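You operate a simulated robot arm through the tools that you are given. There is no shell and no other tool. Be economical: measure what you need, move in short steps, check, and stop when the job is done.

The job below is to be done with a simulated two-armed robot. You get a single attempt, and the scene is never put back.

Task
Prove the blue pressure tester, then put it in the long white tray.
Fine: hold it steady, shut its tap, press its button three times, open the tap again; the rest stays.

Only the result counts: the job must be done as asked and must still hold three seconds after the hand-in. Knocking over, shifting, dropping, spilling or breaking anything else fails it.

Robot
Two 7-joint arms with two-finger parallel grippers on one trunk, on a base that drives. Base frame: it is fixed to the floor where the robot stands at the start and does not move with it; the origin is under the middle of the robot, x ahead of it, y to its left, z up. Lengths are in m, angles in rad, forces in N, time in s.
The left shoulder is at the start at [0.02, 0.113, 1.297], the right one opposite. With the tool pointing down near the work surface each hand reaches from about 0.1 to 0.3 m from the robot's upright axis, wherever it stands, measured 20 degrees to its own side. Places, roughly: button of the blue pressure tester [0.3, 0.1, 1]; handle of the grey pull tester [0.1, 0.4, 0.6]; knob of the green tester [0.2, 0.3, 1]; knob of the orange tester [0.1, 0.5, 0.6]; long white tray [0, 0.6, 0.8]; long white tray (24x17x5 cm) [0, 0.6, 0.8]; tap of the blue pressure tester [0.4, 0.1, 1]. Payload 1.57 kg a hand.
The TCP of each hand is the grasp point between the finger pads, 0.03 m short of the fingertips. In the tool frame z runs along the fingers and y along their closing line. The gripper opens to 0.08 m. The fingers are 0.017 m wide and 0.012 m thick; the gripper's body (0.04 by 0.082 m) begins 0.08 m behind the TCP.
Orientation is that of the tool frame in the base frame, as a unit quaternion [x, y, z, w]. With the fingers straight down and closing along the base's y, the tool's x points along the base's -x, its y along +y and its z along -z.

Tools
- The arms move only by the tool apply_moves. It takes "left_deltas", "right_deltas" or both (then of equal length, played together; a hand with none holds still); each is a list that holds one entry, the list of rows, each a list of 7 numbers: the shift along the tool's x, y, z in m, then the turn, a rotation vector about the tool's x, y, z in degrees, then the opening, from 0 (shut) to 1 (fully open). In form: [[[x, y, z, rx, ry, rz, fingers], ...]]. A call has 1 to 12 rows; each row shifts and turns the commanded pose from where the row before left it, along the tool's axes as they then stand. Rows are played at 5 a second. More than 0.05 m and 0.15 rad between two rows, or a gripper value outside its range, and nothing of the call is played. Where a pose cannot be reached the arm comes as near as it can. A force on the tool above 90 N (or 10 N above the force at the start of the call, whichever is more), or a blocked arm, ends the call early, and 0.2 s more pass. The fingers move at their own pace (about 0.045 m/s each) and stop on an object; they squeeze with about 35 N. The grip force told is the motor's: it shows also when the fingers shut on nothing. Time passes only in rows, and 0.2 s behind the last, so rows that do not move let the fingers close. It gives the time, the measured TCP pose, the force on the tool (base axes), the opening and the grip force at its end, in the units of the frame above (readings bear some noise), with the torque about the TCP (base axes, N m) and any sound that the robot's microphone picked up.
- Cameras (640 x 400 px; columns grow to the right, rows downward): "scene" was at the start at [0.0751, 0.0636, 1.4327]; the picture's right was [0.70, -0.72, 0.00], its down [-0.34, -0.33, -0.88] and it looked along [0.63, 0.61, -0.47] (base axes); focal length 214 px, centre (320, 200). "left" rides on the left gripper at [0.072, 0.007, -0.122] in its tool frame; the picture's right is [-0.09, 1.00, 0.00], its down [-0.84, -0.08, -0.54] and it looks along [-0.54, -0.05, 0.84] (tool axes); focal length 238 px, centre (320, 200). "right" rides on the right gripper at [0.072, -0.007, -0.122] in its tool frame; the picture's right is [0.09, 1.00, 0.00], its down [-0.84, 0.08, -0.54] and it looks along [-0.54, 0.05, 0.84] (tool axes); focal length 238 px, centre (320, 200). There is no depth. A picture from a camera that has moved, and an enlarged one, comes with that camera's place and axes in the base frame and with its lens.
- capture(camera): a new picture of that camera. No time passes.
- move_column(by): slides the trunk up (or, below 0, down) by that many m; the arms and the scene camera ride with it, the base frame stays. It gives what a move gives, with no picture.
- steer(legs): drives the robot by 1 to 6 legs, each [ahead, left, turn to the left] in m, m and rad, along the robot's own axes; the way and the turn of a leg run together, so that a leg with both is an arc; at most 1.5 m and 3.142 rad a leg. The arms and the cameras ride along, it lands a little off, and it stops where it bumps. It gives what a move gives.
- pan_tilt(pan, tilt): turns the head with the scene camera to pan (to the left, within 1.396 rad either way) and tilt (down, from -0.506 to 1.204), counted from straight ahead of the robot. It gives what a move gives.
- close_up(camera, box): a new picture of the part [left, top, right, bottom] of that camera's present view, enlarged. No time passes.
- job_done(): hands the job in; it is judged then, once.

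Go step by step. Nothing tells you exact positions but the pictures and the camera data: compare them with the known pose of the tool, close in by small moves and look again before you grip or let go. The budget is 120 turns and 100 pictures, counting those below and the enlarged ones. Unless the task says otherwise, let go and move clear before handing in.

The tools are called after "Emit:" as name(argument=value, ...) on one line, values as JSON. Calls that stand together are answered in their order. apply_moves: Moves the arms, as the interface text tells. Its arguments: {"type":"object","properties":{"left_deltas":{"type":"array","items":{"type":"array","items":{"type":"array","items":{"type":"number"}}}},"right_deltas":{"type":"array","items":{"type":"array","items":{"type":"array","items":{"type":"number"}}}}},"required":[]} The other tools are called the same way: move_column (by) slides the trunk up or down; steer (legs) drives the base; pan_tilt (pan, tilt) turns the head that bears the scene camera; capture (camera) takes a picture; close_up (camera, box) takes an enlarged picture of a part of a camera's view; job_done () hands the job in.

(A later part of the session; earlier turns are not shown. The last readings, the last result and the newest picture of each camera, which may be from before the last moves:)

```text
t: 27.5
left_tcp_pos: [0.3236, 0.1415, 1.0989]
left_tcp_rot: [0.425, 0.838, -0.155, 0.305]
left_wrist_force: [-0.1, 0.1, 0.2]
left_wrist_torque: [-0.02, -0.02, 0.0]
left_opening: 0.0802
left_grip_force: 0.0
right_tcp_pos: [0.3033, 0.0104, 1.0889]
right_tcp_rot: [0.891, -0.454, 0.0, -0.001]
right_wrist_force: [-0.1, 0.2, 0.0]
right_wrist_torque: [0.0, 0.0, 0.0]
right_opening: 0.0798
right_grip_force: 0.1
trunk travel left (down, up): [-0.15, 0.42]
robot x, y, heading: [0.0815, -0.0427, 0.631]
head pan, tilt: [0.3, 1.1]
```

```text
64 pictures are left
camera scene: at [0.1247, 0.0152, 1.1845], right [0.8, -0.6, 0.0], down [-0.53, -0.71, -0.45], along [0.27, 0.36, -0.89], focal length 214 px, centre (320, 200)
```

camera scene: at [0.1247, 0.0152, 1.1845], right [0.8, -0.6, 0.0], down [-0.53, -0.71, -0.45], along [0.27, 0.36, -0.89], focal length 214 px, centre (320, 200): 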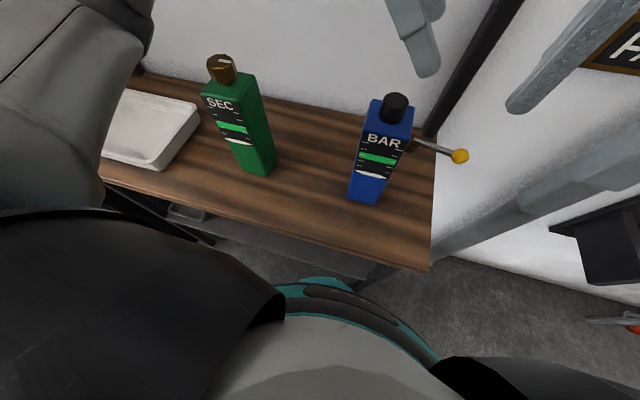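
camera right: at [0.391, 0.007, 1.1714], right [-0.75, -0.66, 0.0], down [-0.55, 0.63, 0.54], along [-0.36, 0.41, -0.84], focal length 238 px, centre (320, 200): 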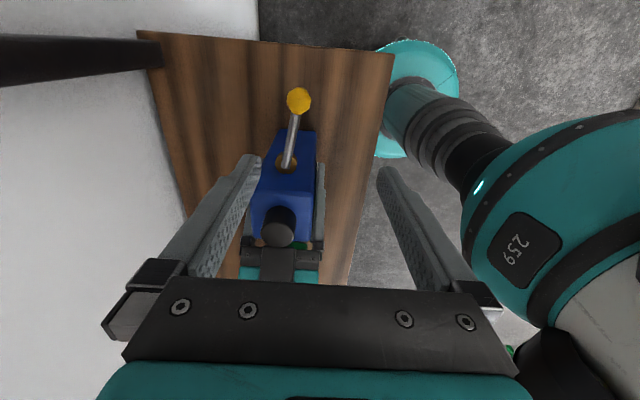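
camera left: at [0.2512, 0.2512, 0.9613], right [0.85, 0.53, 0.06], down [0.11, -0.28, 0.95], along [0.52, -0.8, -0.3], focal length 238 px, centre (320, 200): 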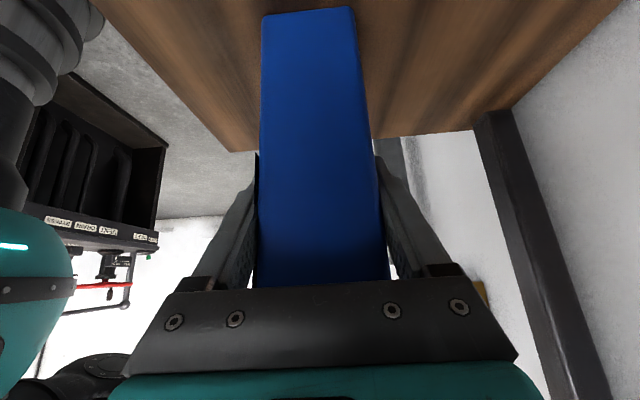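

Before driving I pull the left hand back 5 cm so that it doesn't meet the shelf, then step forward.

Emit:
apply_moves(left_deltas=[[[0, -0.03, 0, 0, 0, 0, 1], [0, -0.03, 0, 0, 0, 0, 1]]])

Emit:
steer(legs=[[0.05, 0.0, 0]])

Emit:
capture(camera="scene")

Emit:
capture(camera="left")

```text
t: 28.1
left_tcp_pos: [0.276, 0.1046, 1.099]
left_tcp_rot: [0.425, 0.838, -0.154, 0.305]
left_wrist_force: [-0.2, -0.5, 0.1]
left_wrist_torque: [-0.02, 0.01, 0.02]
left_opening: 0.0802
left_grip_force: 0.1
right_tcp_pos: [0.3043, 0.0099, 1.0894]
right_tcp_rot: [0.892, -0.452, 0.0, 0.0]
right_wrist_force: [0.5, 0.0, 0.3]
right_wrist_torque: [-0.02, 0.03, 0.0]
right_opening: 0.08
right_grip_force: 0.1
trunk travel left (down, up): [-0.15, 0.42]
robot x, y, heading: [0.0803, -0.0454, 0.634]
head pan, tilt: [0.3, 1.1]
```

```text
t: 29.1
left_tcp_pos: [0.2954, 0.1323, 1.0994]
left_tcp_rot: [0.424, 0.838, -0.153, 0.307]
left_wrist_force: [0.0, 0.1, -0.5]
left_wrist_torque: [0.0, -0.01, 0.01]
left_opening: 0.0801
left_grip_force: 0.0
right_tcp_pos: [0.3237, 0.04, 1.0894]
right_tcp_rot: [0.892, -0.451, 0.0, 0.0]
right_wrist_force: [-0.7, 0.1, 0.7]
right_wrist_torque: [0.0, 0.01, -0.01]
right_opening: 0.0801
right_grip_force: 0.0
trunk travel left (down, up): [-0.15, 0.42]
robot x, y, heading: [0.1011, -0.0121, 0.635]
head pan, tilt: [0.3, 1.1]
stopped in leg 1: the robot was blocked; the commanded pose is now the measured one
```

```text
63 pictures are left
camera scene: at [0.1446, 0.0436, 1.1845], right [0.81, -0.59, 0.0], down [-0.53, -0.72, -0.45], along [0.27, 0.37, -0.89], focal length 214 px, centre (320, 200)
```

scene: 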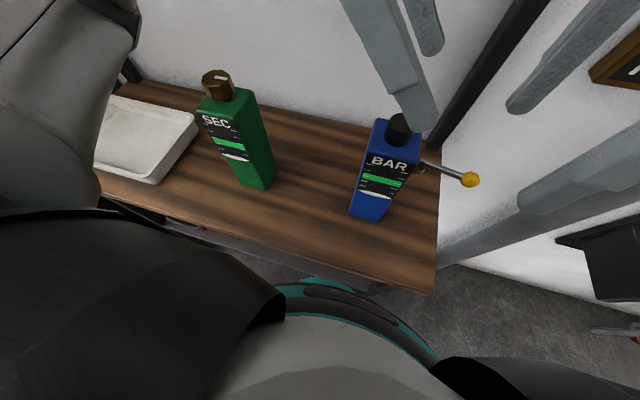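

```text
62 pictures are left
camera left: at [0.2212, 0.2444, 1.1462], right [0.84, 0.53, 0.06], down [0.11, -0.28, 0.95], along [0.53, -0.8, -0.3], focal length 238 px, centre (320, 200)
```

left: 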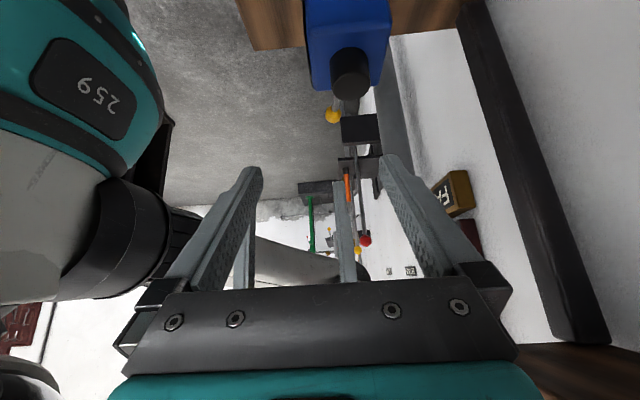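

The base was stopped by the bench after about 3.6 cm, nothing moved, and that should suffice. I regrip the body with the left hand at the same place as before.

Emit:
apply_moves(left_deltas=[[[-0.009, 0.0288, 0.0076, 0, 0, 0, 1], [0.0238, 0, 0.0283, 0, 0, 0, 1], [0.0238, 0, 0.0283, 0, 0, 0, 1], [0, 0, 0, 0, 0, 0, 1]]])

Emit:
capture(camera="left")

```text
t: 30.1
left_tcp_pos: [0.3255, 0.1394, 1.0258]
left_tcp_rot: [0.424, 0.839, -0.154, 0.305]
left_wrist_force: [0.6, 0.7, -0.1]
left_wrist_torque: [-0.02, -0.02, -0.02]
left_opening: 0.0798
left_grip_force: 0.0
right_tcp_pos: [0.326, 0.0399, 1.0878]
right_tcp_rot: [0.892, -0.452, -0.001, 0.0]
right_wrist_force: [-0.3, 0.3, -0.5]
right_wrist_torque: [-0.01, -0.05, -0.01]
right_opening: 0.08
right_grip_force: 0.0
trunk travel left (down, up): [-0.15, 0.42]
robot x, y, heading: [0.0983, -0.0149, 0.633]
head pan, tilt: [0.3, 1.1]
```

```text
61 pictures are left
camera left: at [0.2517, 0.2517, 1.0722], right [0.84, 0.53, 0.06], down [0.11, -0.28, 0.95], along [0.53, -0.8, -0.3], focal length 238 px, centre (320, 200)
```

left: 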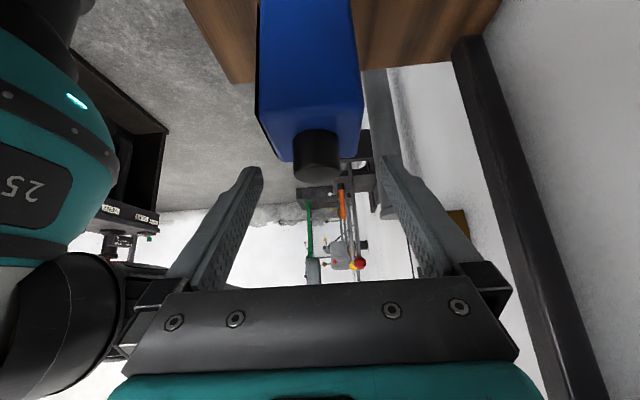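

Slightly off by a few mm; I correct and descend, then close.

Emit:
apply_moves(left_deltas=[[[0, -0.005, 0, 0, 0, 0, 1], [0.0178, 0, 0.0213, 0, 0, 0, 1], [0.0178, 0, 0.0213, 0, 0, 0, 1], [0.0178, 0, 0.0213, 0, 0, 0, 1], [0.0178, 0, 0.0213, 0, 0, 0, 1], [0, 0, 0, 0, 0, 0, 1], [0, 0, 0, 0, 0, 0, 0.6], [0, 0, 0, 0, 0, 0, 0.6], [0, 0, 0, 0, 0, 0, 0.3], [0, 0, 0, 0, 0, 0, 0.3], [0, 0, 0, 0, 0, 0, 0.3]]])

Emit:
capture(camera="right")

Emit:
capture(camera="scene")

```text
t: 32.7
left_tcp_pos: [0.3376, 0.1516, 0.9492]
left_tcp_rot: [0.422, 0.831, -0.105, 0.347]
left_wrist_force: [0.8, 0.0, -0.4]
left_wrist_torque: [0.01, 0.04, -0.03]
left_opening: 0.0621
left_grip_force: 35.1
right_tcp_pos: [0.3214, 0.0358, 1.0874]
right_tcp_rot: [0.893, -0.45, 0.0, -0.002]
right_wrist_force: [0.2, -0.9, -0.4]
right_wrist_torque: [-0.03, 0.03, 0.0]
right_opening: 0.0802
right_grip_force: 0.0
trunk travel left (down, up): [-0.15, 0.42]
robot x, y, heading: [0.1016, -0.0166, 0.636]
head pan, tilt: [0.3, 1.1]
stopped in row 11 (left hand): the arm was blocked; the commanded pose is now the measured one
```

```text
60 pictures are left
camera right: at [0.3719, -0.0196, 1.2092], right [-0.75, -0.66, 0.0], down [-0.56, 0.63, 0.54], along [-0.36, 0.41, -0.84], focal length 238 px, centre (320, 200)
```

right: 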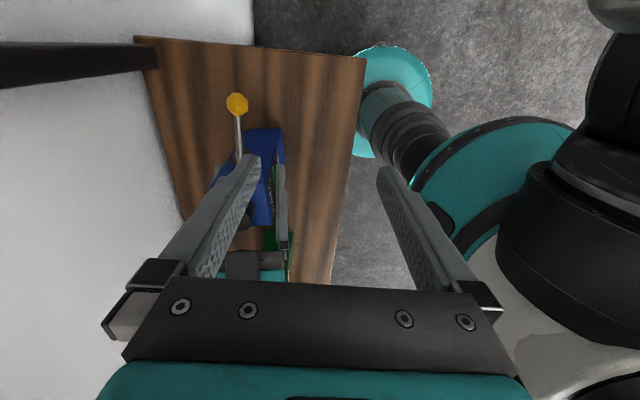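

```text
59 pictures are left
camera scene: at [0.1426, 0.0392, 1.1828], right [0.81, -0.59, 0.0], down [-0.53, -0.72, -0.46], along [0.27, 0.37, -0.89], focal length 214 px, centre (320, 200)
```

scene: 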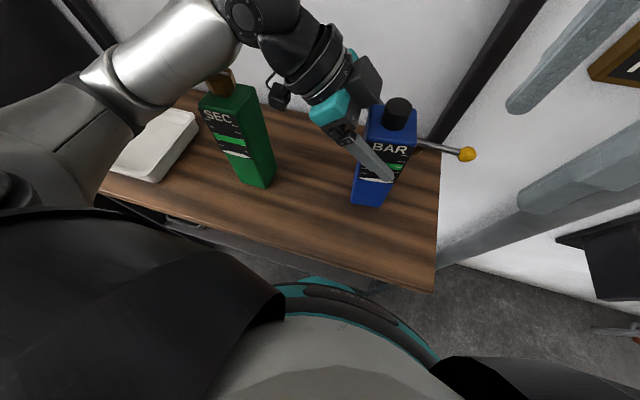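

The left arm got blocked on the way down and ended higher and pushed outward, and the tester seems slid slightly back. I look closely before doing anything.

Emit:
close_up(camera="scene", box=[180, 40, 340, 200])

Emit:
close_up(camera="scene", box=[310, 50, 490, 220])

Emit:
capture(camera="left")

```text
2.50 times, centred on (260, 120) of scene
camera zoom: at [0.1426, 0.0392, 1.1828], right [0.81, -0.59, 0.0], down [-0.53, -0.72, -0.46], along [0.27, 0.37, -0.89], focal length 536 px, centre (470, 400)
```

zoom: 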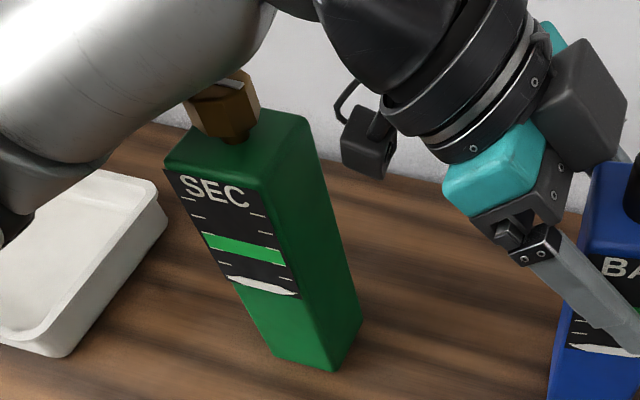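

```text
2.35 times, centred on (400, 135) of scene
camera zoom: at [0.1426, 0.0392, 1.1828], right [0.81, -0.59, 0.0], down [-0.53, -0.72, -0.46], along [0.27, 0.37, -0.89], focal length 505 px, centre (132, 353)
```

zoom: 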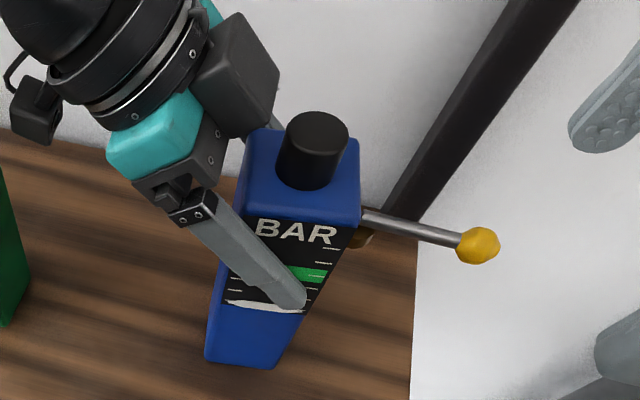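

```text
56 pictures are left
camera left: at [0.2538, 0.2587, 0.992], right [0.81, 0.56, 0.18], down [0.01, -0.32, 0.95], along [0.59, -0.76, -0.27], focal length 238 px, centre (320, 200)
```

left: 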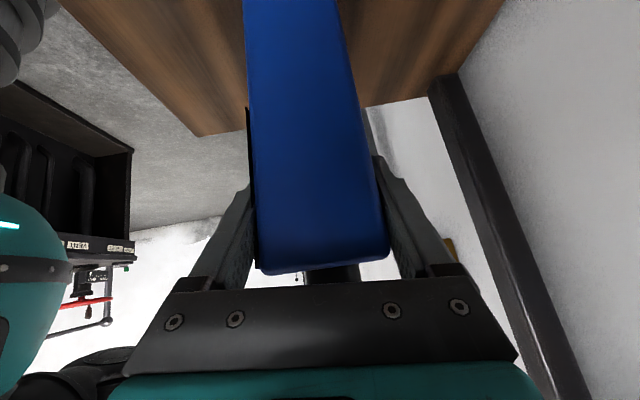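

The left forearm appears to lie against the green tester's knob, which I must relieve at once: open the fingers and lift the left hand straight up.

Emit:
apply_moves(left_deltas=[[[0, 0, 0, 0, 0, 0, 1], [0, 0, 0, 0, 0, 0, 1], [0, 0, 0, 0, 0, 0, 1], [-0.0193, 0, -0.023, 0, 0, 0, 1], [-0.0193, 0, -0.023, 0, 0, 0, 1], [-0.0193, 0, -0.023, 0, 0, 0, 1], [-0.0193, 0, -0.023, 0, 0, 0, 1]]])

Emit:
capture(camera="scene")

Emit:
capture(camera="left")

```text
t: 34.3
left_tcp_pos: [0.3273, 0.1491, 1.063]
left_tcp_rot: [0.42, 0.833, -0.119, 0.34]
left_wrist_force: [0.7, 0.6, 0.8]
left_wrist_torque: [-0.01, -0.01, -0.03]
left_opening: 0.0801
left_grip_force: 0.0
right_tcp_pos: [0.3256, 0.0386, 1.0883]
right_tcp_rot: [0.892, -0.452, 0.0, -0.001]
right_wrist_force: [0.3, 0.5, 0.2]
right_wrist_torque: [0.0, 0.01, 0.01]
right_opening: 0.0799
right_grip_force: 0.0
trunk travel left (down, up): [-0.15, 0.42]
robot x, y, heading: [0.0978, -0.0144, 0.633]
head pan, tilt: [0.3, 1.1]
```

```text
55 pictures are left
camera scene: at [0.1453, 0.0435, 1.1845], right [0.81, -0.59, 0.0], down [-0.53, -0.72, -0.45], along [0.27, 0.37, -0.89], focal length 214 px, centre (320, 200)
```

scene: 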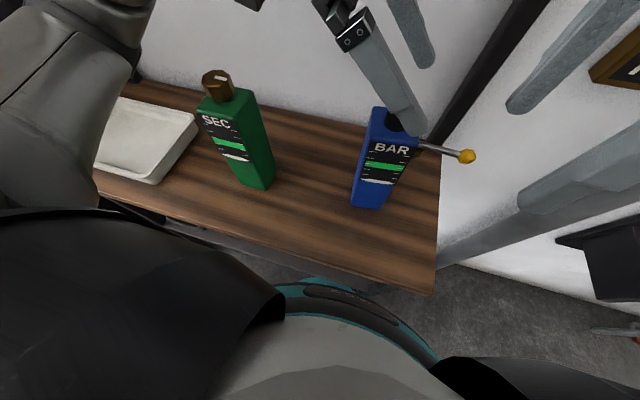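

```text
54 pictures are left
camera left: at [0.2461, 0.2567, 1.106], right [0.82, 0.56, 0.15], down [0.03, -0.3, 0.95], along [0.58, -0.77, -0.27], focal length 238 px, centre (320, 200)
```

left: 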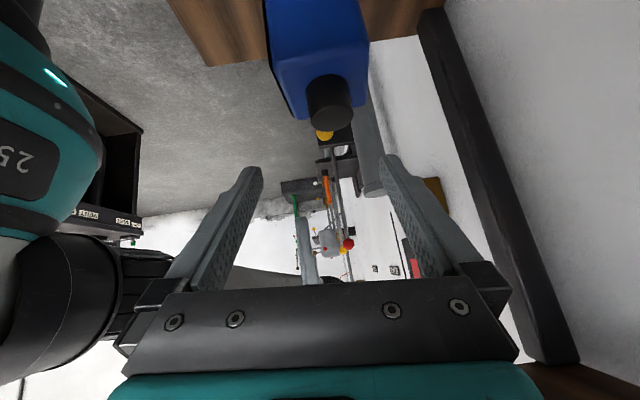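

Green tester and tray look unmoved; only the blue one slid back a little. The left grasp worked from the earlier stance, so I'll lift the left hand, drive back there, regrip, and then draw the tester nearer.

Emit:
apply_moves(left_deltas=[[[-0.0193, 0, -0.023, 0, 0, 0, 1], [-0.01, -0.03, -0.012, 0, 0, 0, 1], [0, -0.03, 0, 0, 0, 0, 1]]])

Emit:
steer(legs=[[-0.032, -0.011, 0]])

Emit:
capture(camera="scene")

Emit:
close_up(camera="scene", box=[300, 60, 500, 240])

Emit:
capture(camera="right")

```text
t: 35.1
left_tcp_pos: [0.2885, 0.1244, 1.1131]
left_tcp_rot: [0.381, 0.846, -0.144, 0.344]
left_wrist_force: [0.6, 0.1, 0.2]
left_wrist_torque: [-0.03, 0.0, -0.04]
left_opening: 0.0799
left_grip_force: 0.0
right_tcp_pos: [0.3252, 0.0404, 1.0882]
right_tcp_rot: [0.893, -0.451, -0.001, 0.0]
right_wrist_force: [-0.6, -0.8, 0.0]
right_wrist_torque: [0.02, 0.01, 0.01]
right_opening: 0.0799
right_grip_force: 0.0
trunk travel left (down, up): [-0.15, 0.42]
robot x, y, heading: [0.1001, -0.0149, 0.635]
head pan, tilt: [0.3, 1.1]
```

```text
t: 35.9
left_tcp_pos: [0.2703, 0.095, 1.1135]
left_tcp_rot: [0.382, 0.846, -0.141, 0.344]
left_wrist_force: [-0.5, -0.5, -0.2]
left_wrist_torque: [0.01, 0.01, 0.01]
left_opening: 0.0798
left_grip_force: 0.0
right_tcp_pos: [0.306, 0.0107, 1.0892]
right_tcp_rot: [0.892, -0.452, 0.0, 0.0]
right_wrist_force: [0.0, -0.3, 0.6]
right_wrist_torque: [0.01, -0.03, -0.01]
right_opening: 0.0801
right_grip_force: 0.0
trunk travel left (down, up): [-0.15, 0.42]
robot x, y, heading: [0.0823, -0.0393, 0.639]
head pan, tilt: [0.3, 1.1]
```

```text
53 pictures are left
camera scene: at [0.1257, 0.0183, 1.1865], right [0.82, -0.57, 0.0], down [-0.5, -0.72, -0.48], along [0.27, 0.4, -0.88], focal length 214 px, centre (320, 200)
```

scene: 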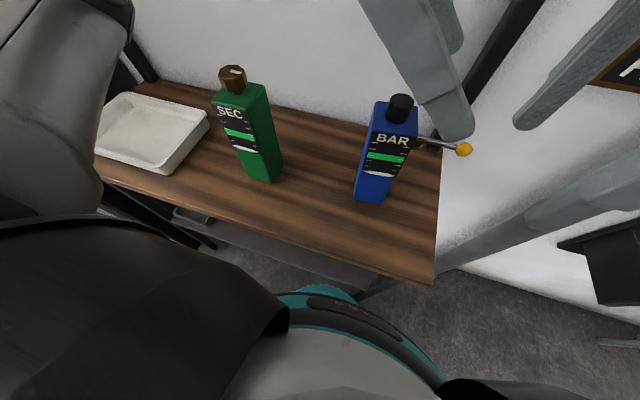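

```text
2.22 times, centred on (400, 150) of scene
camera zoom: at [0.1257, 0.0183, 1.1865], right [0.82, -0.57, 0.0], down [-0.5, -0.72, -0.48], along [0.27, 0.4, -0.88], focal length 477 px, centre (142, 311)
```

zoom: 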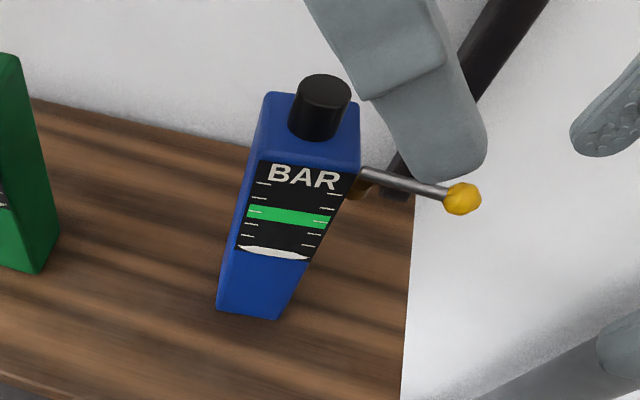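

```text
51 pictures are left
camera right: at [0.3553, -0.0436, 1.2108], right [-0.75, -0.66, 0.0], down [-0.56, 0.63, 0.54], along [-0.36, 0.41, -0.84], focal length 238 px, centre (320, 200)
```

right: 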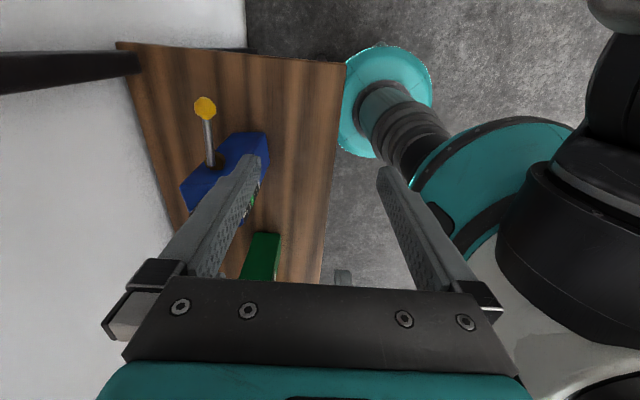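

The tester now stands at about (0.334, 0.151), turned about 8° to the left. I let the left hand settle to read its true pose before realigning.

Emit:
apply_moves(left_deltas=[[[0, -0.02, -0.01, 0, 0, 0, 1], [0, 0, 0, 0, 0, 0, 1]]])

Emit:
capture(camera="left")

```text
t: 36.5
left_tcp_pos: [0.2599, 0.0951, 1.1258]
left_tcp_rot: [0.357, 0.854, -0.158, 0.345]
left_wrist_force: [0.8, -0.9, -0.4]
left_wrist_torque: [0.01, 0.0, 0.01]
left_opening: 0.0802
left_grip_force: 0.1
right_tcp_pos: [0.3061, 0.0124, 1.0891]
right_tcp_rot: [0.892, -0.451, 0.0, 0.0]
right_wrist_force: [-0.6, -0.8, 0.1]
right_wrist_torque: [0.03, 0.02, 0.04]
right_opening: 0.0801
right_grip_force: 0.0
trunk travel left (down, up): [-0.15, 0.42]
robot x, y, heading: [0.0796, -0.0392, 0.638]
head pan, tilt: [0.3, 1.1]
```

```text
50 pictures are left
camera left: at [0.1702, 0.1983, 1.1617], right [0.76, 0.65, 0.04], down [0.11, -0.19, 0.98], along [0.64, -0.74, -0.22], focal length 238 px, centre (320, 200)
```

left: 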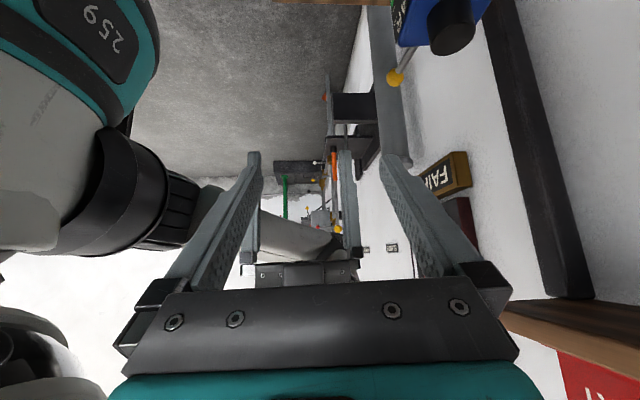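

The left arm was squeezed against the head when pulled back; I move it forward again over the tester and read the pose.

Emit:
apply_moves(left_deltas=[[[0.006, 0.046, 0.01, 0, 0, 0, 1], [0.006, 0.046, 0.01, 0, 0, 0, 1], [0, 0, 0, 0, 0, 0, 1]]])

Emit:
pan_tilt(pan=0.0, tilt=1.0)

Emit:
capture(camera="left")

Emit:
capture(camera="scene")

```text
t: 37.3
left_tcp_pos: [0.324, 0.1472, 1.0999]
left_tcp_rot: [0.383, 0.845, -0.141, 0.345]
left_wrist_force: [0.2, -0.1, 0.1]
left_wrist_torque: [-0.02, -0.02, 0.02]
left_opening: 0.0802
left_grip_force: 0.1
right_tcp_pos: [0.3061, 0.0112, 1.0886]
right_tcp_rot: [0.892, -0.452, 0.0, 0.0]
right_wrist_force: [-0.6, -0.9, 0.2]
right_wrist_torque: [-0.02, -0.03, -0.01]
right_opening: 0.0798
right_grip_force: 0.2
trunk travel left (down, up): [-0.15, 0.42]
robot x, y, heading: [0.0837, -0.0424, 0.637]
head pan, tilt: [0.3, 1.1]
```

```text
t: 38.1
left_tcp_pos: [0.3232, 0.1459, 1.1]
left_tcp_rot: [0.382, 0.846, -0.142, 0.344]
left_wrist_force: [0.1, 0.1, 0.5]
left_wrist_torque: [0.01, -0.03, -0.02]
left_opening: 0.0799
left_grip_force: 0.1
right_tcp_pos: [0.3062, 0.0129, 1.0888]
right_tcp_rot: [0.892, -0.452, -0.001, 0.0]
right_wrist_force: [0.7, 0.3, 0.2]
right_wrist_torque: [0.01, 0.0, 0.0]
right_opening: 0.0797
right_grip_force: 0.1
trunk travel left (down, up): [-0.15, 0.42]
robot x, y, heading: [0.0803, -0.0387, 0.633]
head pan, tilt: [0.0, 1.0]
```

```text
49 pictures are left
camera left: at [0.237, 0.2522, 1.1383], right [0.78, 0.62, 0.09], down [0.08, -0.24, 0.97], along [0.62, -0.75, -0.23], focal length 238 px, centre (320, 200)
```

left: 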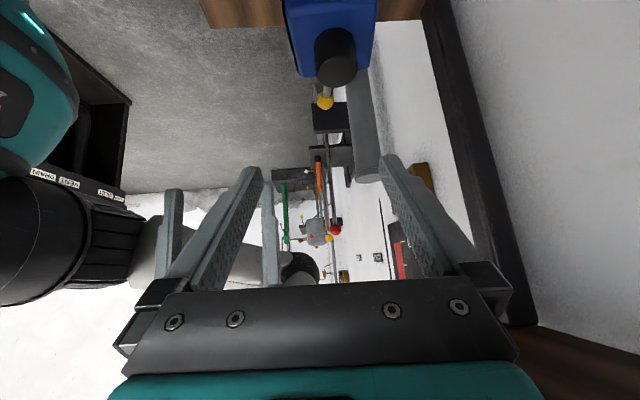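

```text
48 pictures are left
camera scene: at [0.1419, 0.009, 1.1901], right [0.64, -0.77, 0.0], down [-0.65, -0.54, -0.53], along [0.41, 0.34, -0.85], focal length 214 px, centre (320, 200)
```

scene: 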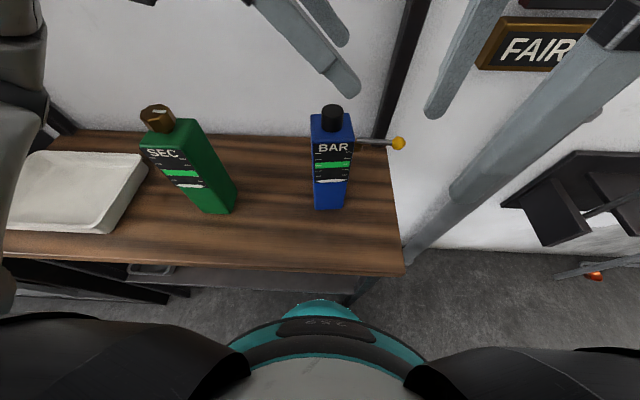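

I correct the left hand's angle by a few degrees, centre it, and start down.

Emit:
apply_moves(left_deltas=[[[0, 0.0, 0, -1.0, 3.7, -3.1, 1], [0, 0.0115, 0, 0, 0, 0, 1], [0.0193, 0, 0.023, 0, 0, 0, 1], [0.0193, 0, 0.023, 0, 0, 0, 1], [0, 0, 0, 0, 0, 0, 1]]])

Emit:
capture(camera="left")

Emit:
capture(camera="scene")

```text
t: 39.3
left_tcp_pos: [0.3313, 0.1539, 1.0387]
left_tcp_rot: [0.361, 0.867, -0.132, 0.316]
left_wrist_force: [-0.4, -0.2, 0.4]
left_wrist_torque: [-0.03, 0.0, 0.0]
left_opening: 0.0799
left_grip_force: 0.0
right_tcp_pos: [0.3056, 0.0122, 1.0884]
right_tcp_rot: [0.892, -0.451, 0.0, 0.001]
right_wrist_force: [0.1, -0.3, 0.0]
right_wrist_torque: [0.01, -0.03, 0.01]
right_opening: 0.08
right_grip_force: 0.1
trunk travel left (down, up): [-0.15, 0.42]
robot x, y, heading: [0.079, -0.0414, 0.636]
head pan, tilt: [0.0, 1.0]
```

```text
47 pictures are left
camera left: at [0.2421, 0.2529, 1.0861], right [0.75, 0.65, 0.06], down [0.15, -0.26, 0.95], along [0.64, -0.71, -0.3], focal length 238 px, centre (320, 200)
```

left: 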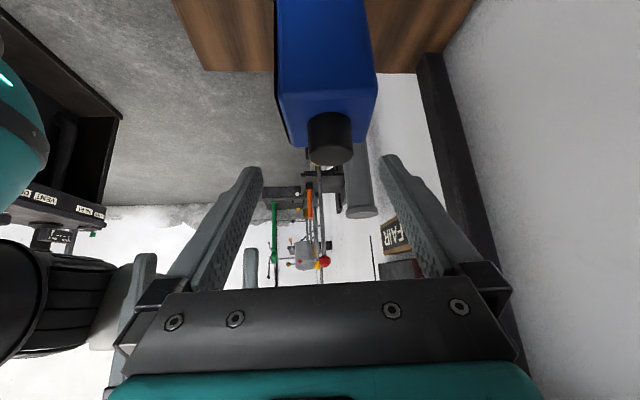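

```text
46 pictures are left
camera scene: at [0.1418, 0.009, 1.19], right [0.64, -0.77, 0.0], down [-0.65, -0.54, -0.53], along [0.41, 0.34, -0.85], focal length 214 px, centre (320, 200)
```

scene: 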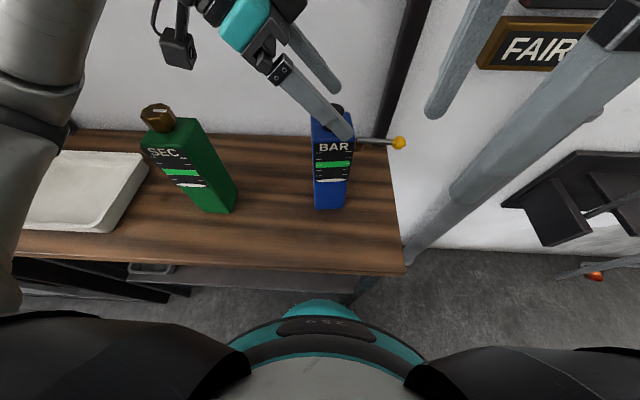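

Shift 5 mm more and descend to z≈0.94, staying a bit higher than before to keep the forearm off the green knob.

Emit:
apply_moves(left_deltas=[[[0, 0.005, 0, 0, 0, 0, 1], [0.0161, 0, 0.0192, 0, 0, 0, 1], [0.0161, 0, 0.0192, 0, 0, 0, 1], [0.0161, 0, 0.0192, 0, 0, 0, 1], [0, 0, 0, 0, 0, 0, 1]]])

Emit:
capture(camera="scene")

Emit:
capture(camera="left")

```text
t: 40.5
left_tcp_pos: [0.3359, 0.1543, 0.965]
left_tcp_rot: [0.361, 0.868, -0.132, 0.316]
left_wrist_force: [0.2, 0.3, 0.4]
left_wrist_torque: [-0.02, 0.04, 0.0]
left_opening: 0.08
left_grip_force: 0.0
right_tcp_pos: [0.3066, 0.0125, 1.0878]
right_tcp_rot: [0.892, -0.452, 0.0, 0.0]
right_wrist_force: [0.6, -0.1, 0.2]
right_wrist_torque: [0.0, -0.02, 0.01]
right_opening: 0.0799
right_grip_force: 0.0
trunk travel left (down, up): [-0.15, 0.42]
robot x, y, heading: [0.0797, -0.0444, 0.637]
head pan, tilt: [0.0, 1.0]
```

```text
45 pictures are left
camera scene: at [0.1418, 0.009, 1.19], right [0.64, -0.77, 0.0], down [-0.65, -0.54, -0.53], along [0.41, 0.34, -0.85], focal length 214 px, centre (320, 200)
```

scene: 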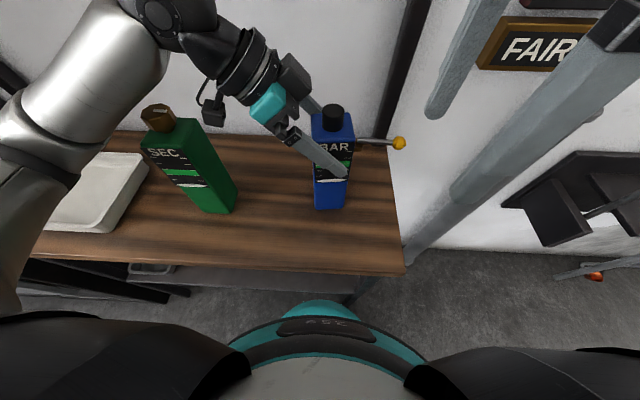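

```text
44 pictures are left
camera left: at [0.2466, 0.2547, 1.0119], right [0.75, 0.65, 0.06], down [0.15, -0.26, 0.95], along [0.64, -0.71, -0.3], focal length 238 px, centre (320, 200)
```

left: 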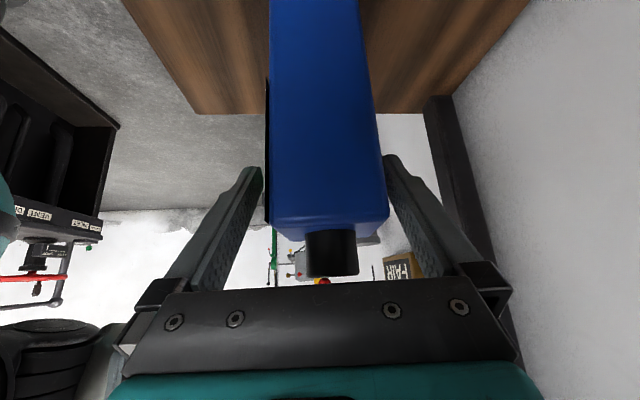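

Good. A last 2.5 cm down, a 3 mm shift, then close.

Emit:
apply_moves(left_deltas=[[[0.008, 0.003, 0.0096, 0, 0, 0, 1], [0.008, 0, 0.0096, 0, 0, 0, 1], [0, 0, 0, 0, 0, 0, 0.6], [0, 0, 0, 0, 0, 0, 0.6], [0, 0, 0, 0, 0, 0, 0.3], [0, 0, 0, 0, 0, 0, 0.3], [0, 0, 0, 0, 0, 0, 0.3]]])

Emit:
close_up(camera="scene", box=[120, 40, 420, 230])

```text
t: 42.1
left_tcp_pos: [0.3369, 0.1576, 0.9444]
left_tcp_rot: [0.359, 0.867, -0.128, 0.321]
left_wrist_force: [-3.9, 3.0, 21.5]
left_wrist_torque: [-0.06, 1.34, -0.19]
left_opening: 0.06
left_grip_force: 35.0
right_tcp_pos: [0.3045, 0.0107, 1.0897]
right_tcp_rot: [0.892, -0.451, 0.001, -0.001]
right_wrist_force: [-0.8, 0.2, 0.4]
right_wrist_torque: [-0.03, -0.02, -0.02]
right_opening: 0.0798
right_grip_force: 0.1
trunk travel left (down, up): [-0.15, 0.42]
robot x, y, heading: [0.0796, -0.041, 0.634]
head pan, tilt: [0.0, 1.0]
```

```text
2.11 times, centred on (270, 135) of scene
camera zoom: at [0.1397, 0.0074, 1.1904], right [0.64, -0.77, 0.0], down [-0.65, -0.54, -0.53], along [0.41, 0.34, -0.85], focal length 452 px, centre (425, 337)
```

zoom: 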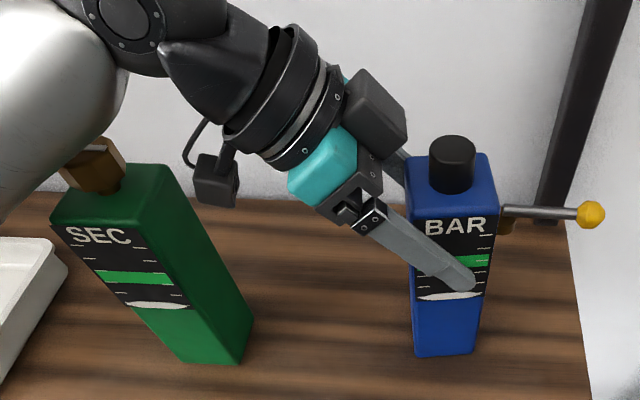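

The grip is good but there's a 20 N upward load, so something leans. I lift the tester 2 cm, draw it about 7 cm toward me, off the green one's neighbourhood, and read the forces.

Emit:
apply_moves(left_deltas=[[[-0.0064, 0, -0.0077, 0, 0, 0, 0.3], [-0.0064, 0, -0.0077, 0, 0, 0, 0.3], [0, -0.023, 0, 0, 0, 0, 0.3], [0, -0.023, 0, 0, 0, 0, 0.3], [0, -0.023, 0, 0, 0, 0, 0.3], [0, 0, 0, 0, 0, 0, 0.3]]], right_deltas=[[[0.03, 0, 0, 0, 0, 0, 1], [0.03, 0, 0, 0, 0, 0, 1], [0, 0.02, 0, 0, 0, 0, 1], [0, 0.02, 0, 0, 0, 0, 1], [0, 0, 0, 0, 0, 0, 1], [0, 0, 0, 0, 0, 0, 1]]])

Emit:
capture(camera="scene")

```text
t: 43.5
left_tcp_pos: [0.2929, 0.1132, 0.9592]
left_tcp_rot: [0.361, 0.868, -0.133, 0.315]
left_wrist_force: [-0.8, -0.4, -8.0]
left_wrist_torque: [0.02, 0.04, 0.0]
left_opening: 0.0597
left_grip_force: 35.6
left hand out of reach, approached as far as the arm can: row 5
right_tcp_pos: [0.3044, -0.0595, 1.0874]
right_tcp_rot: [0.892, -0.452, -0.001, 0.001]
right_wrist_force: [0.1, -0.2, 0.1]
right_wrist_torque: [0.01, 0.0, 0.01]
right_opening: 0.0802
right_grip_force: 0.2
right hand out of reach, approached as far as the arm can: row 2
trunk travel left (down, up): [-0.15, 0.42]
robot x, y, heading: [0.0801, -0.0418, 0.64]
head pan, tilt: [0.0, 1.0]
```

```text
42 pictures are left
camera scene: at [0.1452, 0.0066, 1.1911], right [0.59, -0.8, 0.0], down [-0.68, -0.5, -0.54], along [0.43, 0.32, -0.84], focal length 214 px, centre (320, 200)
```

scene: 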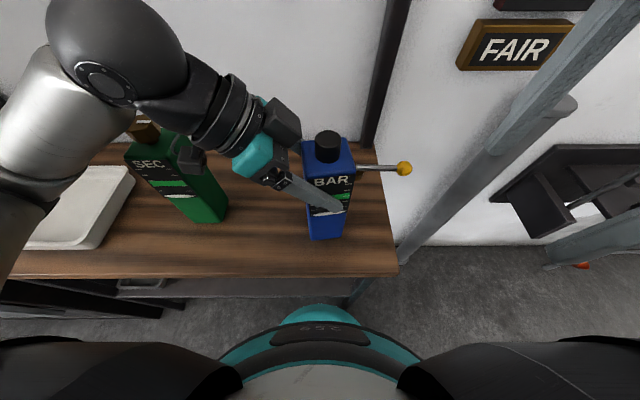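

The tester hangs freely (8 N) with good grip. I lower it back onto the bench here.

Emit:
apply_moves(left_deltas=[[[0.0045, 0, 0.0054, 0, 0, 0, 0.3], [0.0045, 0, 0.0054, 0, 0, 0, 0.3], [0, 0, 0, 0, 0, 0, 0.3]]])

Emit:
close_up(camera="scene", box=[100, 90, 440, 290])

```text
t: 44.3
left_tcp_pos: [0.2936, 0.1122, 0.9458]
left_tcp_rot: [0.36, 0.868, -0.133, 0.316]
left_wrist_force: [0.0, -0.4, -7.9]
left_wrist_torque: [0.05, 0.05, -0.01]
left_opening: 0.0599
left_grip_force: 35.1
right_tcp_pos: [0.305, -0.0594, 1.0873]
right_tcp_rot: [0.892, -0.452, 0.0, 0.001]
right_wrist_force: [-0.8, 0.6, -0.6]
right_wrist_torque: [-0.03, -0.02, 0.0]
right_opening: 0.0798
right_grip_force: 0.1
trunk travel left (down, up): [-0.15, 0.42]
robot x, y, heading: [0.0814, -0.039, 0.635]
head pan, tilt: [0.0, 1.0]
```

```text
1.88 times, centred on (270, 190) of scene
camera zoom: at [0.1452, 0.0066, 1.1911], right [0.59, -0.8, 0.0], down [-0.68, -0.5, -0.54], along [0.43, 0.32, -0.84], focal length 404 px, centre (414, 219)
```

zoom: 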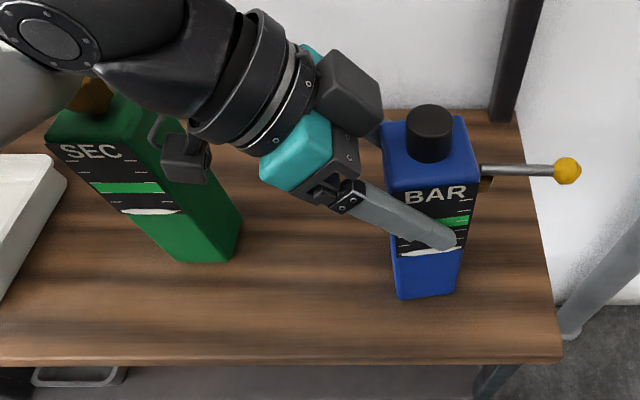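

Still hanging; a few more millimetres down.

Emit:
apply_moves(left_deltas=[[[0.0019, 0, 0.0023, 0, 0, 0, 0.3], [0.0019, 0, 0.0023, 0, 0, 0, 0.3], [0, 0, 0, 0, 0, 0, 0.3]]])

```text
t: 45.1
left_tcp_pos: [0.2937, 0.1132, 0.9442]
left_tcp_rot: [0.36, 0.866, -0.131, 0.321]
left_wrist_force: [-3.8, 3.5, 30.6]
left_wrist_torque: [-0.12, 1.2, -0.34]
left_opening: 0.0597
left_grip_force: 35.0
right_tcp_pos: [0.3041, -0.0596, 1.0892]
right_tcp_rot: [0.892, -0.452, 0.0, 0.0]
right_wrist_force: [0.7, 0.8, 0.4]
right_wrist_torque: [0.0, 0.01, 0.01]
right_opening: 0.08
right_grip_force: 0.2
trunk travel left (down, up): [-0.15, 0.42]
robot x, y, heading: [0.0827, -0.0402, 0.634]
head pan, tilt: [0.0, 1.0]
```

It stands on the bench now, pressed a bit hard; I ease it up 3 mm of command and bring the right hand over the lever at about (0.352, 0.042).

Emit:
apply_moves(left_deltas=[[[-0.0019, 0, -0.0023, 0, 0, 0, 0.3], [0, 0, 0, 0, 0, 0, 0.3], [0, 0, 0, 0, 0, 0, 0.3]]], right_deltas=[[[-0.018, -0.033, 0.01, 0, 0, 0, 1], [-0.018, -0.033, 0.01, 0, 0, 0, 1], [-0.018, -0.033, 0.01, 0, 0, 0, 1]]])

Emit:
capture(camera="right")

Emit:
capture(camera="scene")

```text
t: 45.9
left_tcp_pos: [0.2949, 0.1118, 0.943]
left_tcp_rot: [0.36, 0.867, -0.131, 0.319]
left_wrist_force: [1.2, 0.6, 16.6]
left_wrist_torque: [-0.51, -0.67, -0.27]
left_opening: 0.0599
left_grip_force: 34.9
right_tcp_pos: [0.3444, 0.0436, 1.0571]
right_tcp_rot: [0.892, -0.452, 0.0, -0.001]
right_wrist_force: [0.5, 0.8, -0.1]
right_wrist_torque: [0.02, 0.02, -0.03]
right_opening: 0.0801
right_grip_force: 0.1
right hand out of reach, approached as far as the arm can: row 3
trunk travel left (down, up): [-0.15, 0.42]
robot x, y, heading: [0.084, -0.0408, 0.631]
head pan, tilt: [0.0, 1.0]
```

```text
40 pictures are left
camera right: at [0.3938, -0.0115, 1.1796], right [-0.75, -0.66, 0.0], down [-0.56, 0.63, 0.54], along [-0.36, 0.41, -0.84], focal length 238 px, centre (320, 200)
```

right: 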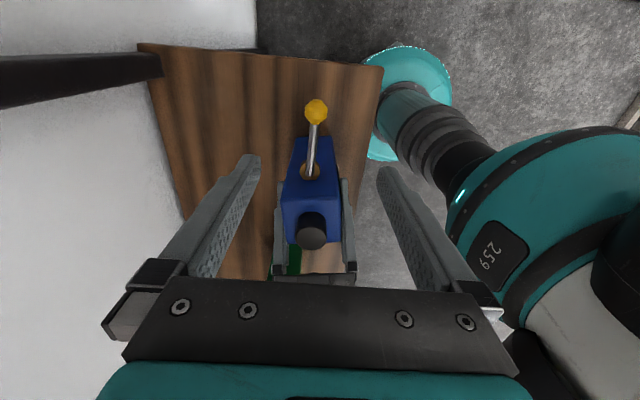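

```text
39 pictures are left
camera scene: at [0.1445, 0.0063, 1.1911], right [0.59, -0.8, 0.0], down [-0.68, -0.5, -0.54], along [0.44, 0.32, -0.84], focal length 214 px, centre (320, 200)
```

scene: 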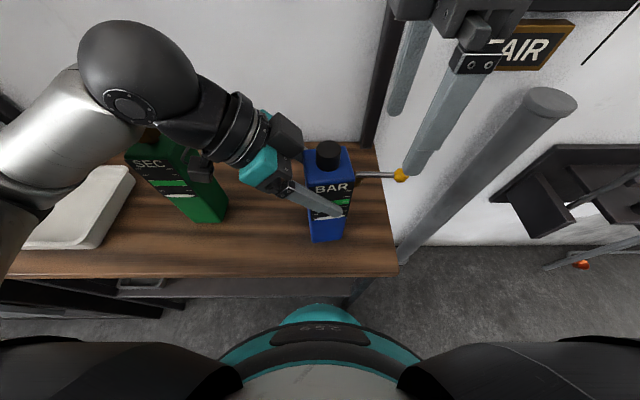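

Lever is nicely centred between the right fingers. I descend so the fingertips reach just below the lever.

Emit:
apply_moves(right_deltas=[[[0, 0, 0.04, 0, 0, 0, 1], [0, 0, 0.04, 0, 0, 0, 1], [0, 0, 0, 0, 0, 0, 0.5], [0, 0, 0, 0, 0, 0, 0.5]]])

Emit:
capture(camera="right")

Emit:
close_up(camera="scene", box=[280, 60, 480, 220])

```text
t: 46.9
left_tcp_pos: [0.2946, 0.1129, 0.9431]
left_tcp_rot: [0.359, 0.868, -0.131, 0.318]
left_wrist_force: [0.8, -0.7, 14.2]
left_wrist_torque: [-0.41, -0.92, 0.05]
left_opening: 0.0599
left_grip_force: 35.1
right_tcp_pos: [0.3435, 0.0445, 0.9763]
right_tcp_rot: [0.893, -0.451, -0.001, 0.001]
right_wrist_force: [0.2, -0.3, 0.1]
right_wrist_torque: [-0.01, 0.02, 0.02]
right_opening: 0.0403
right_grip_force: 0.1
trunk travel left (down, up): [-0.15, 0.42]
robot x, y, heading: [0.0811, -0.0443, 0.634]
head pan, tilt: [0.0, 1.0]
```

```text
38 pictures are left
camera right: at [0.3939, -0.0115, 1.0984], right [-0.75, -0.66, 0.0], down [-0.56, 0.63, 0.54], along [-0.36, 0.41, -0.84], focal length 238 px, centre (320, 200)
```

right: 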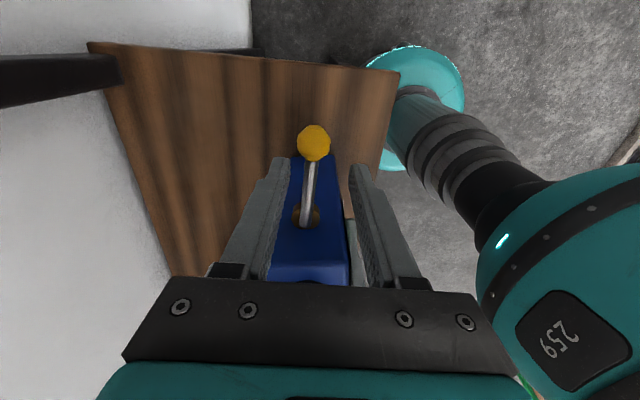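

```text
2.50 times, centred on (380, 140) of scene
camera zoom: at [0.1446, 0.0061, 1.1912], right [0.59, -0.8, 0.0], down [-0.68, -0.5, -0.54], along [0.43, 0.32, -0.84], focal length 536 px, centre (170, 350)
```

zoom: 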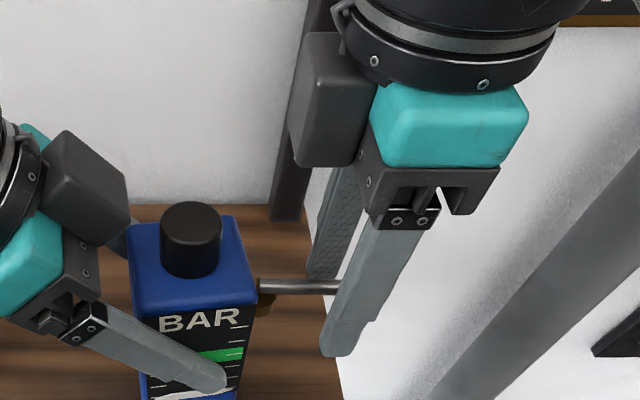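

Fingers straddle the lever. I try it gently toward me first (3.5 cm) and see whether it yields.

Emit:
apply_moves(right_deltas=[[[0, 0.012, 0, 0, 0, 0, 0.5], [0, 0.012, 0, 0, 0, 0, 0.5], [0, 0.011, 0, 0, 0, 0, 0.5]]])

Emit:
capture(camera="right")

```text
t: 47.7
left_tcp_pos: [0.2938, 0.1138, 0.9435]
left_tcp_rot: [0.36, 0.867, -0.132, 0.317]
left_wrist_force: [-0.1, -0.7, 15.4]
left_wrist_torque: [-0.34, -0.92, -0.2]
left_opening: 0.0599
left_grip_force: 34.7
right_tcp_pos: [0.3178, 0.0228, 0.9764]
right_tcp_rot: [0.892, -0.452, -0.001, 0.0]
right_wrist_force: [1.4, -0.2, -0.3]
right_wrist_torque: [0.0, -0.02, -0.03]
right_opening: 0.0416
right_grip_force: 0.4
trunk travel left (down, up): [-0.15, 0.42]
robot x, y, heading: [0.0846, -0.0434, 0.634]
head pan, tilt: [0.0, 1.0]
```

```text
36 pictures are left
camera right: at [0.3672, -0.0327, 1.0981], right [-0.75, -0.66, 0.0], down [-0.56, 0.63, 0.54], along [-0.36, 0.4, -0.84], focal length 238 px, centre (320, 200)
```

right: 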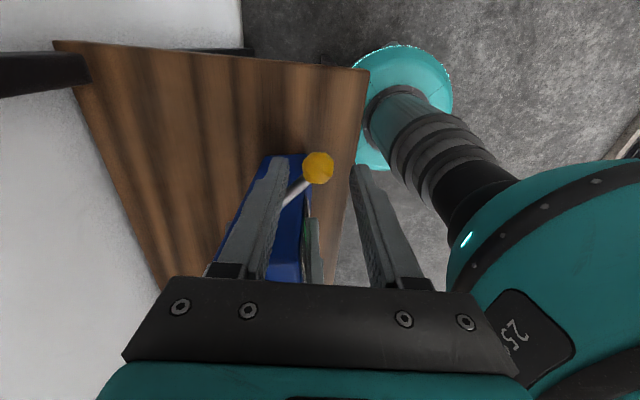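

The lever yields toward me (about 38° so far), so that's the shutting way. To follow its arc without touching the holding hand, I turn the right hand along with it and narrow the fingers around the stem.

Emit:
apply_moves(right_deltas=[[[-0.0084, -0.0142, 0, 0, 0, 0, 0.5], [0, 0, 0, 0, 0, 7.4, 0.5], [0, 0, 0, 0, 0, 7.4, 0.5], [0, 0, 0, 0, 0, 7.4, 0.5], [0, 0, 0, 0, 0, 7.4, 0.5], [0, 0, 0, 0, 0, 7.4, 0.5], [0, 0, 0, 0, 0, 0, 0.25], [0, 0, 0, 0, 0, 0, 0.25]]])

Emit:
capture(camera="right")

```text
t: 49.5
left_tcp_pos: [0.2943, 0.1124, 0.9431]
left_tcp_rot: [0.361, 0.867, -0.132, 0.317]
left_wrist_force: [-0.5, -0.1, 15.6]
left_wrist_torque: [-0.46, -0.72, 0.03]
left_opening: 0.0599
left_grip_force: 35.2
right_tcp_pos: [0.323, 0.036, 0.9762]
right_tcp_rot: [-0.702, 0.712, 0.0, 0.0]
right_wrist_force: [-0.7, -0.3, 0.1]
right_wrist_torque: [0.03, 0.01, 0.0]
right_opening: 0.0199
right_grip_force: 0.0
trunk travel left (down, up): [-0.15, 0.42]
robot x, y, heading: [0.0819, -0.0391, 0.636]
head pan, tilt: [0.0, 1.0]
```

```text
35 pictures are left
camera right: at [0.3299, -0.0366, 1.0987], right [-1.0, -0.08, 0.0], down [-0.07, 0.84, 0.54], along [-0.04, 0.54, -0.84], focal length 238 px, centre (320, 200)
```

right: 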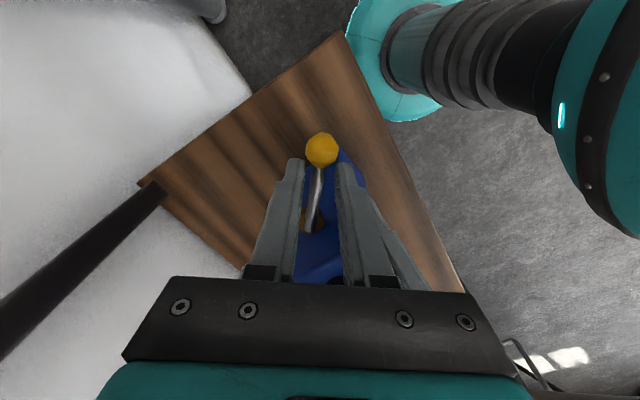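

Perfect alignment; I swing along the arc about the pivot, 45° more in small rows.

Emit:
apply_moves(right_deltas=[[[-0.0004, 0.0056, 0, 0, 0, 7.5, 0.25], [-0.0004, 0.0056, 0, 0, 0, 7.5, 0.25], [-0.0004, 0.0056, 0, 0, 0, 7.5, 0.25], [-0.0004, 0.0056, 0, 0, 0, 7.5, 0.25], [-0.0004, 0.0056, 0, 0, 0, 7.5, 0.25], [0, 0, 0, 0, 0, 0, 0.25]]])

Emit:
capture(camera="right")

```text
t: 50.9
left_tcp_pos: [0.2957, 0.1119, 0.9428]
left_tcp_rot: [0.361, 0.867, -0.133, 0.317]
left_wrist_force: [-2.5, -0.7, 17.6]
left_wrist_torque: [-0.14, -0.8, -0.36]
left_opening: 0.0599
left_grip_force: 34.8
right_tcp_pos: [0.2975, 0.0471, 0.9772]
right_tcp_rot: [-0.436, 0.9, 0.0, 0.0]
right_wrist_force: [4.5, 4.4, -0.2]
right_wrist_torque: [0.06, -0.07, 0.07]
right_opening: 0.0202
right_grip_force: 0.4
trunk travel left (down, up): [-0.15, 0.42]
robot x, y, heading: [0.0822, -0.0415, 0.638]
head pan, tilt: [0.0, 1.0]
```

```text
34 pictures are left
camera right: at [0.2596, -0.0157, 1.0989], right [-0.84, 0.54, 0.0], down [0.46, 0.7, 0.54], along [0.29, 0.45, -0.84], focal length 238 px, centre (320, 200)
```

right: 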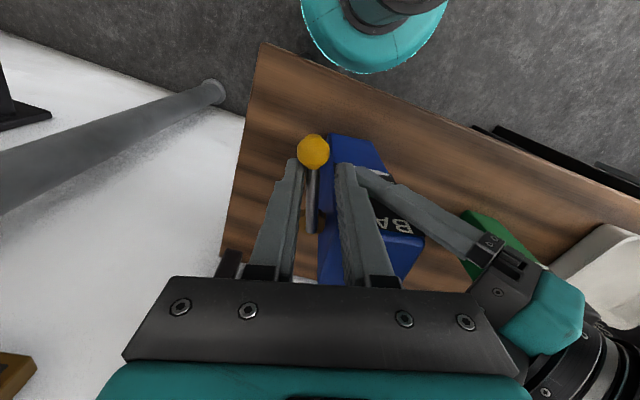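

Lever is about 71° round; the slight force is the fingers rubbing the ball, so I slide inward 5 mm, narrow the fingers a little and go on.

Emit:
apply_moves(right_deltas=[[[-0.005, 0, 0, 0, 0, 0, 0.16], [0, 0, 0, 0, 0, 0, 0.16], [-0.0003, 0.005, 0, 0, 0, 7.5, 0.16], [-0.0003, 0.005, 0, 0, 0, 7.5, 0.16], [0, 0, 0, 0, 0, 0, 0.16]]])

Emit:
capture(camera="right")

```text
t: 52.1
left_tcp_pos: [0.2945, 0.1131, 0.9431]
left_tcp_rot: [0.358, 0.869, -0.13, 0.315]
left_wrist_force: [-7.0, 17.8, 19.8]
left_wrist_torque: [-1.81, 0.51, -0.85]
left_opening: 0.06
left_grip_force: 34.8
right_tcp_pos: [0.2936, 0.0528, 0.9768]
right_tcp_rot: [-0.317, 0.948, -0.005, 0.001]
right_wrist_force: [7.6, -30.9, 3.1]
right_wrist_torque: [-0.06, -0.32, 0.51]
right_opening: 0.0177
right_grip_force: 2.7
trunk travel left (down, up): [-0.15, 0.42]
robot x, y, heading: [0.0813, -0.0386, 0.633]
head pan, tilt: [0.0, 1.0]
```

```text
33 pictures are left
camera right: at [0.2414, 0.0043, 1.0992], right [-0.67, 0.74, -0.01], down [0.62, 0.57, 0.54], along [0.4, 0.36, -0.84], focal length 238 px, centre (320, 200)
```

right: 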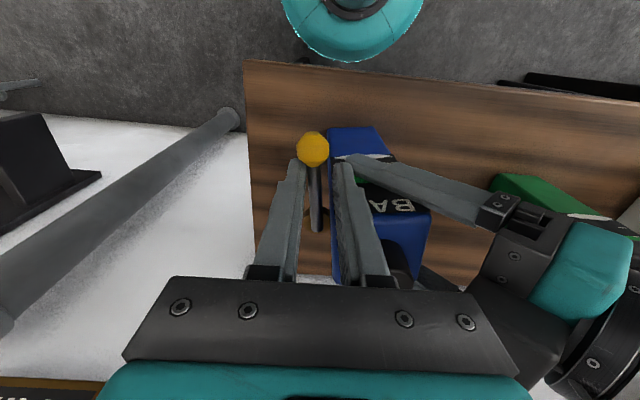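

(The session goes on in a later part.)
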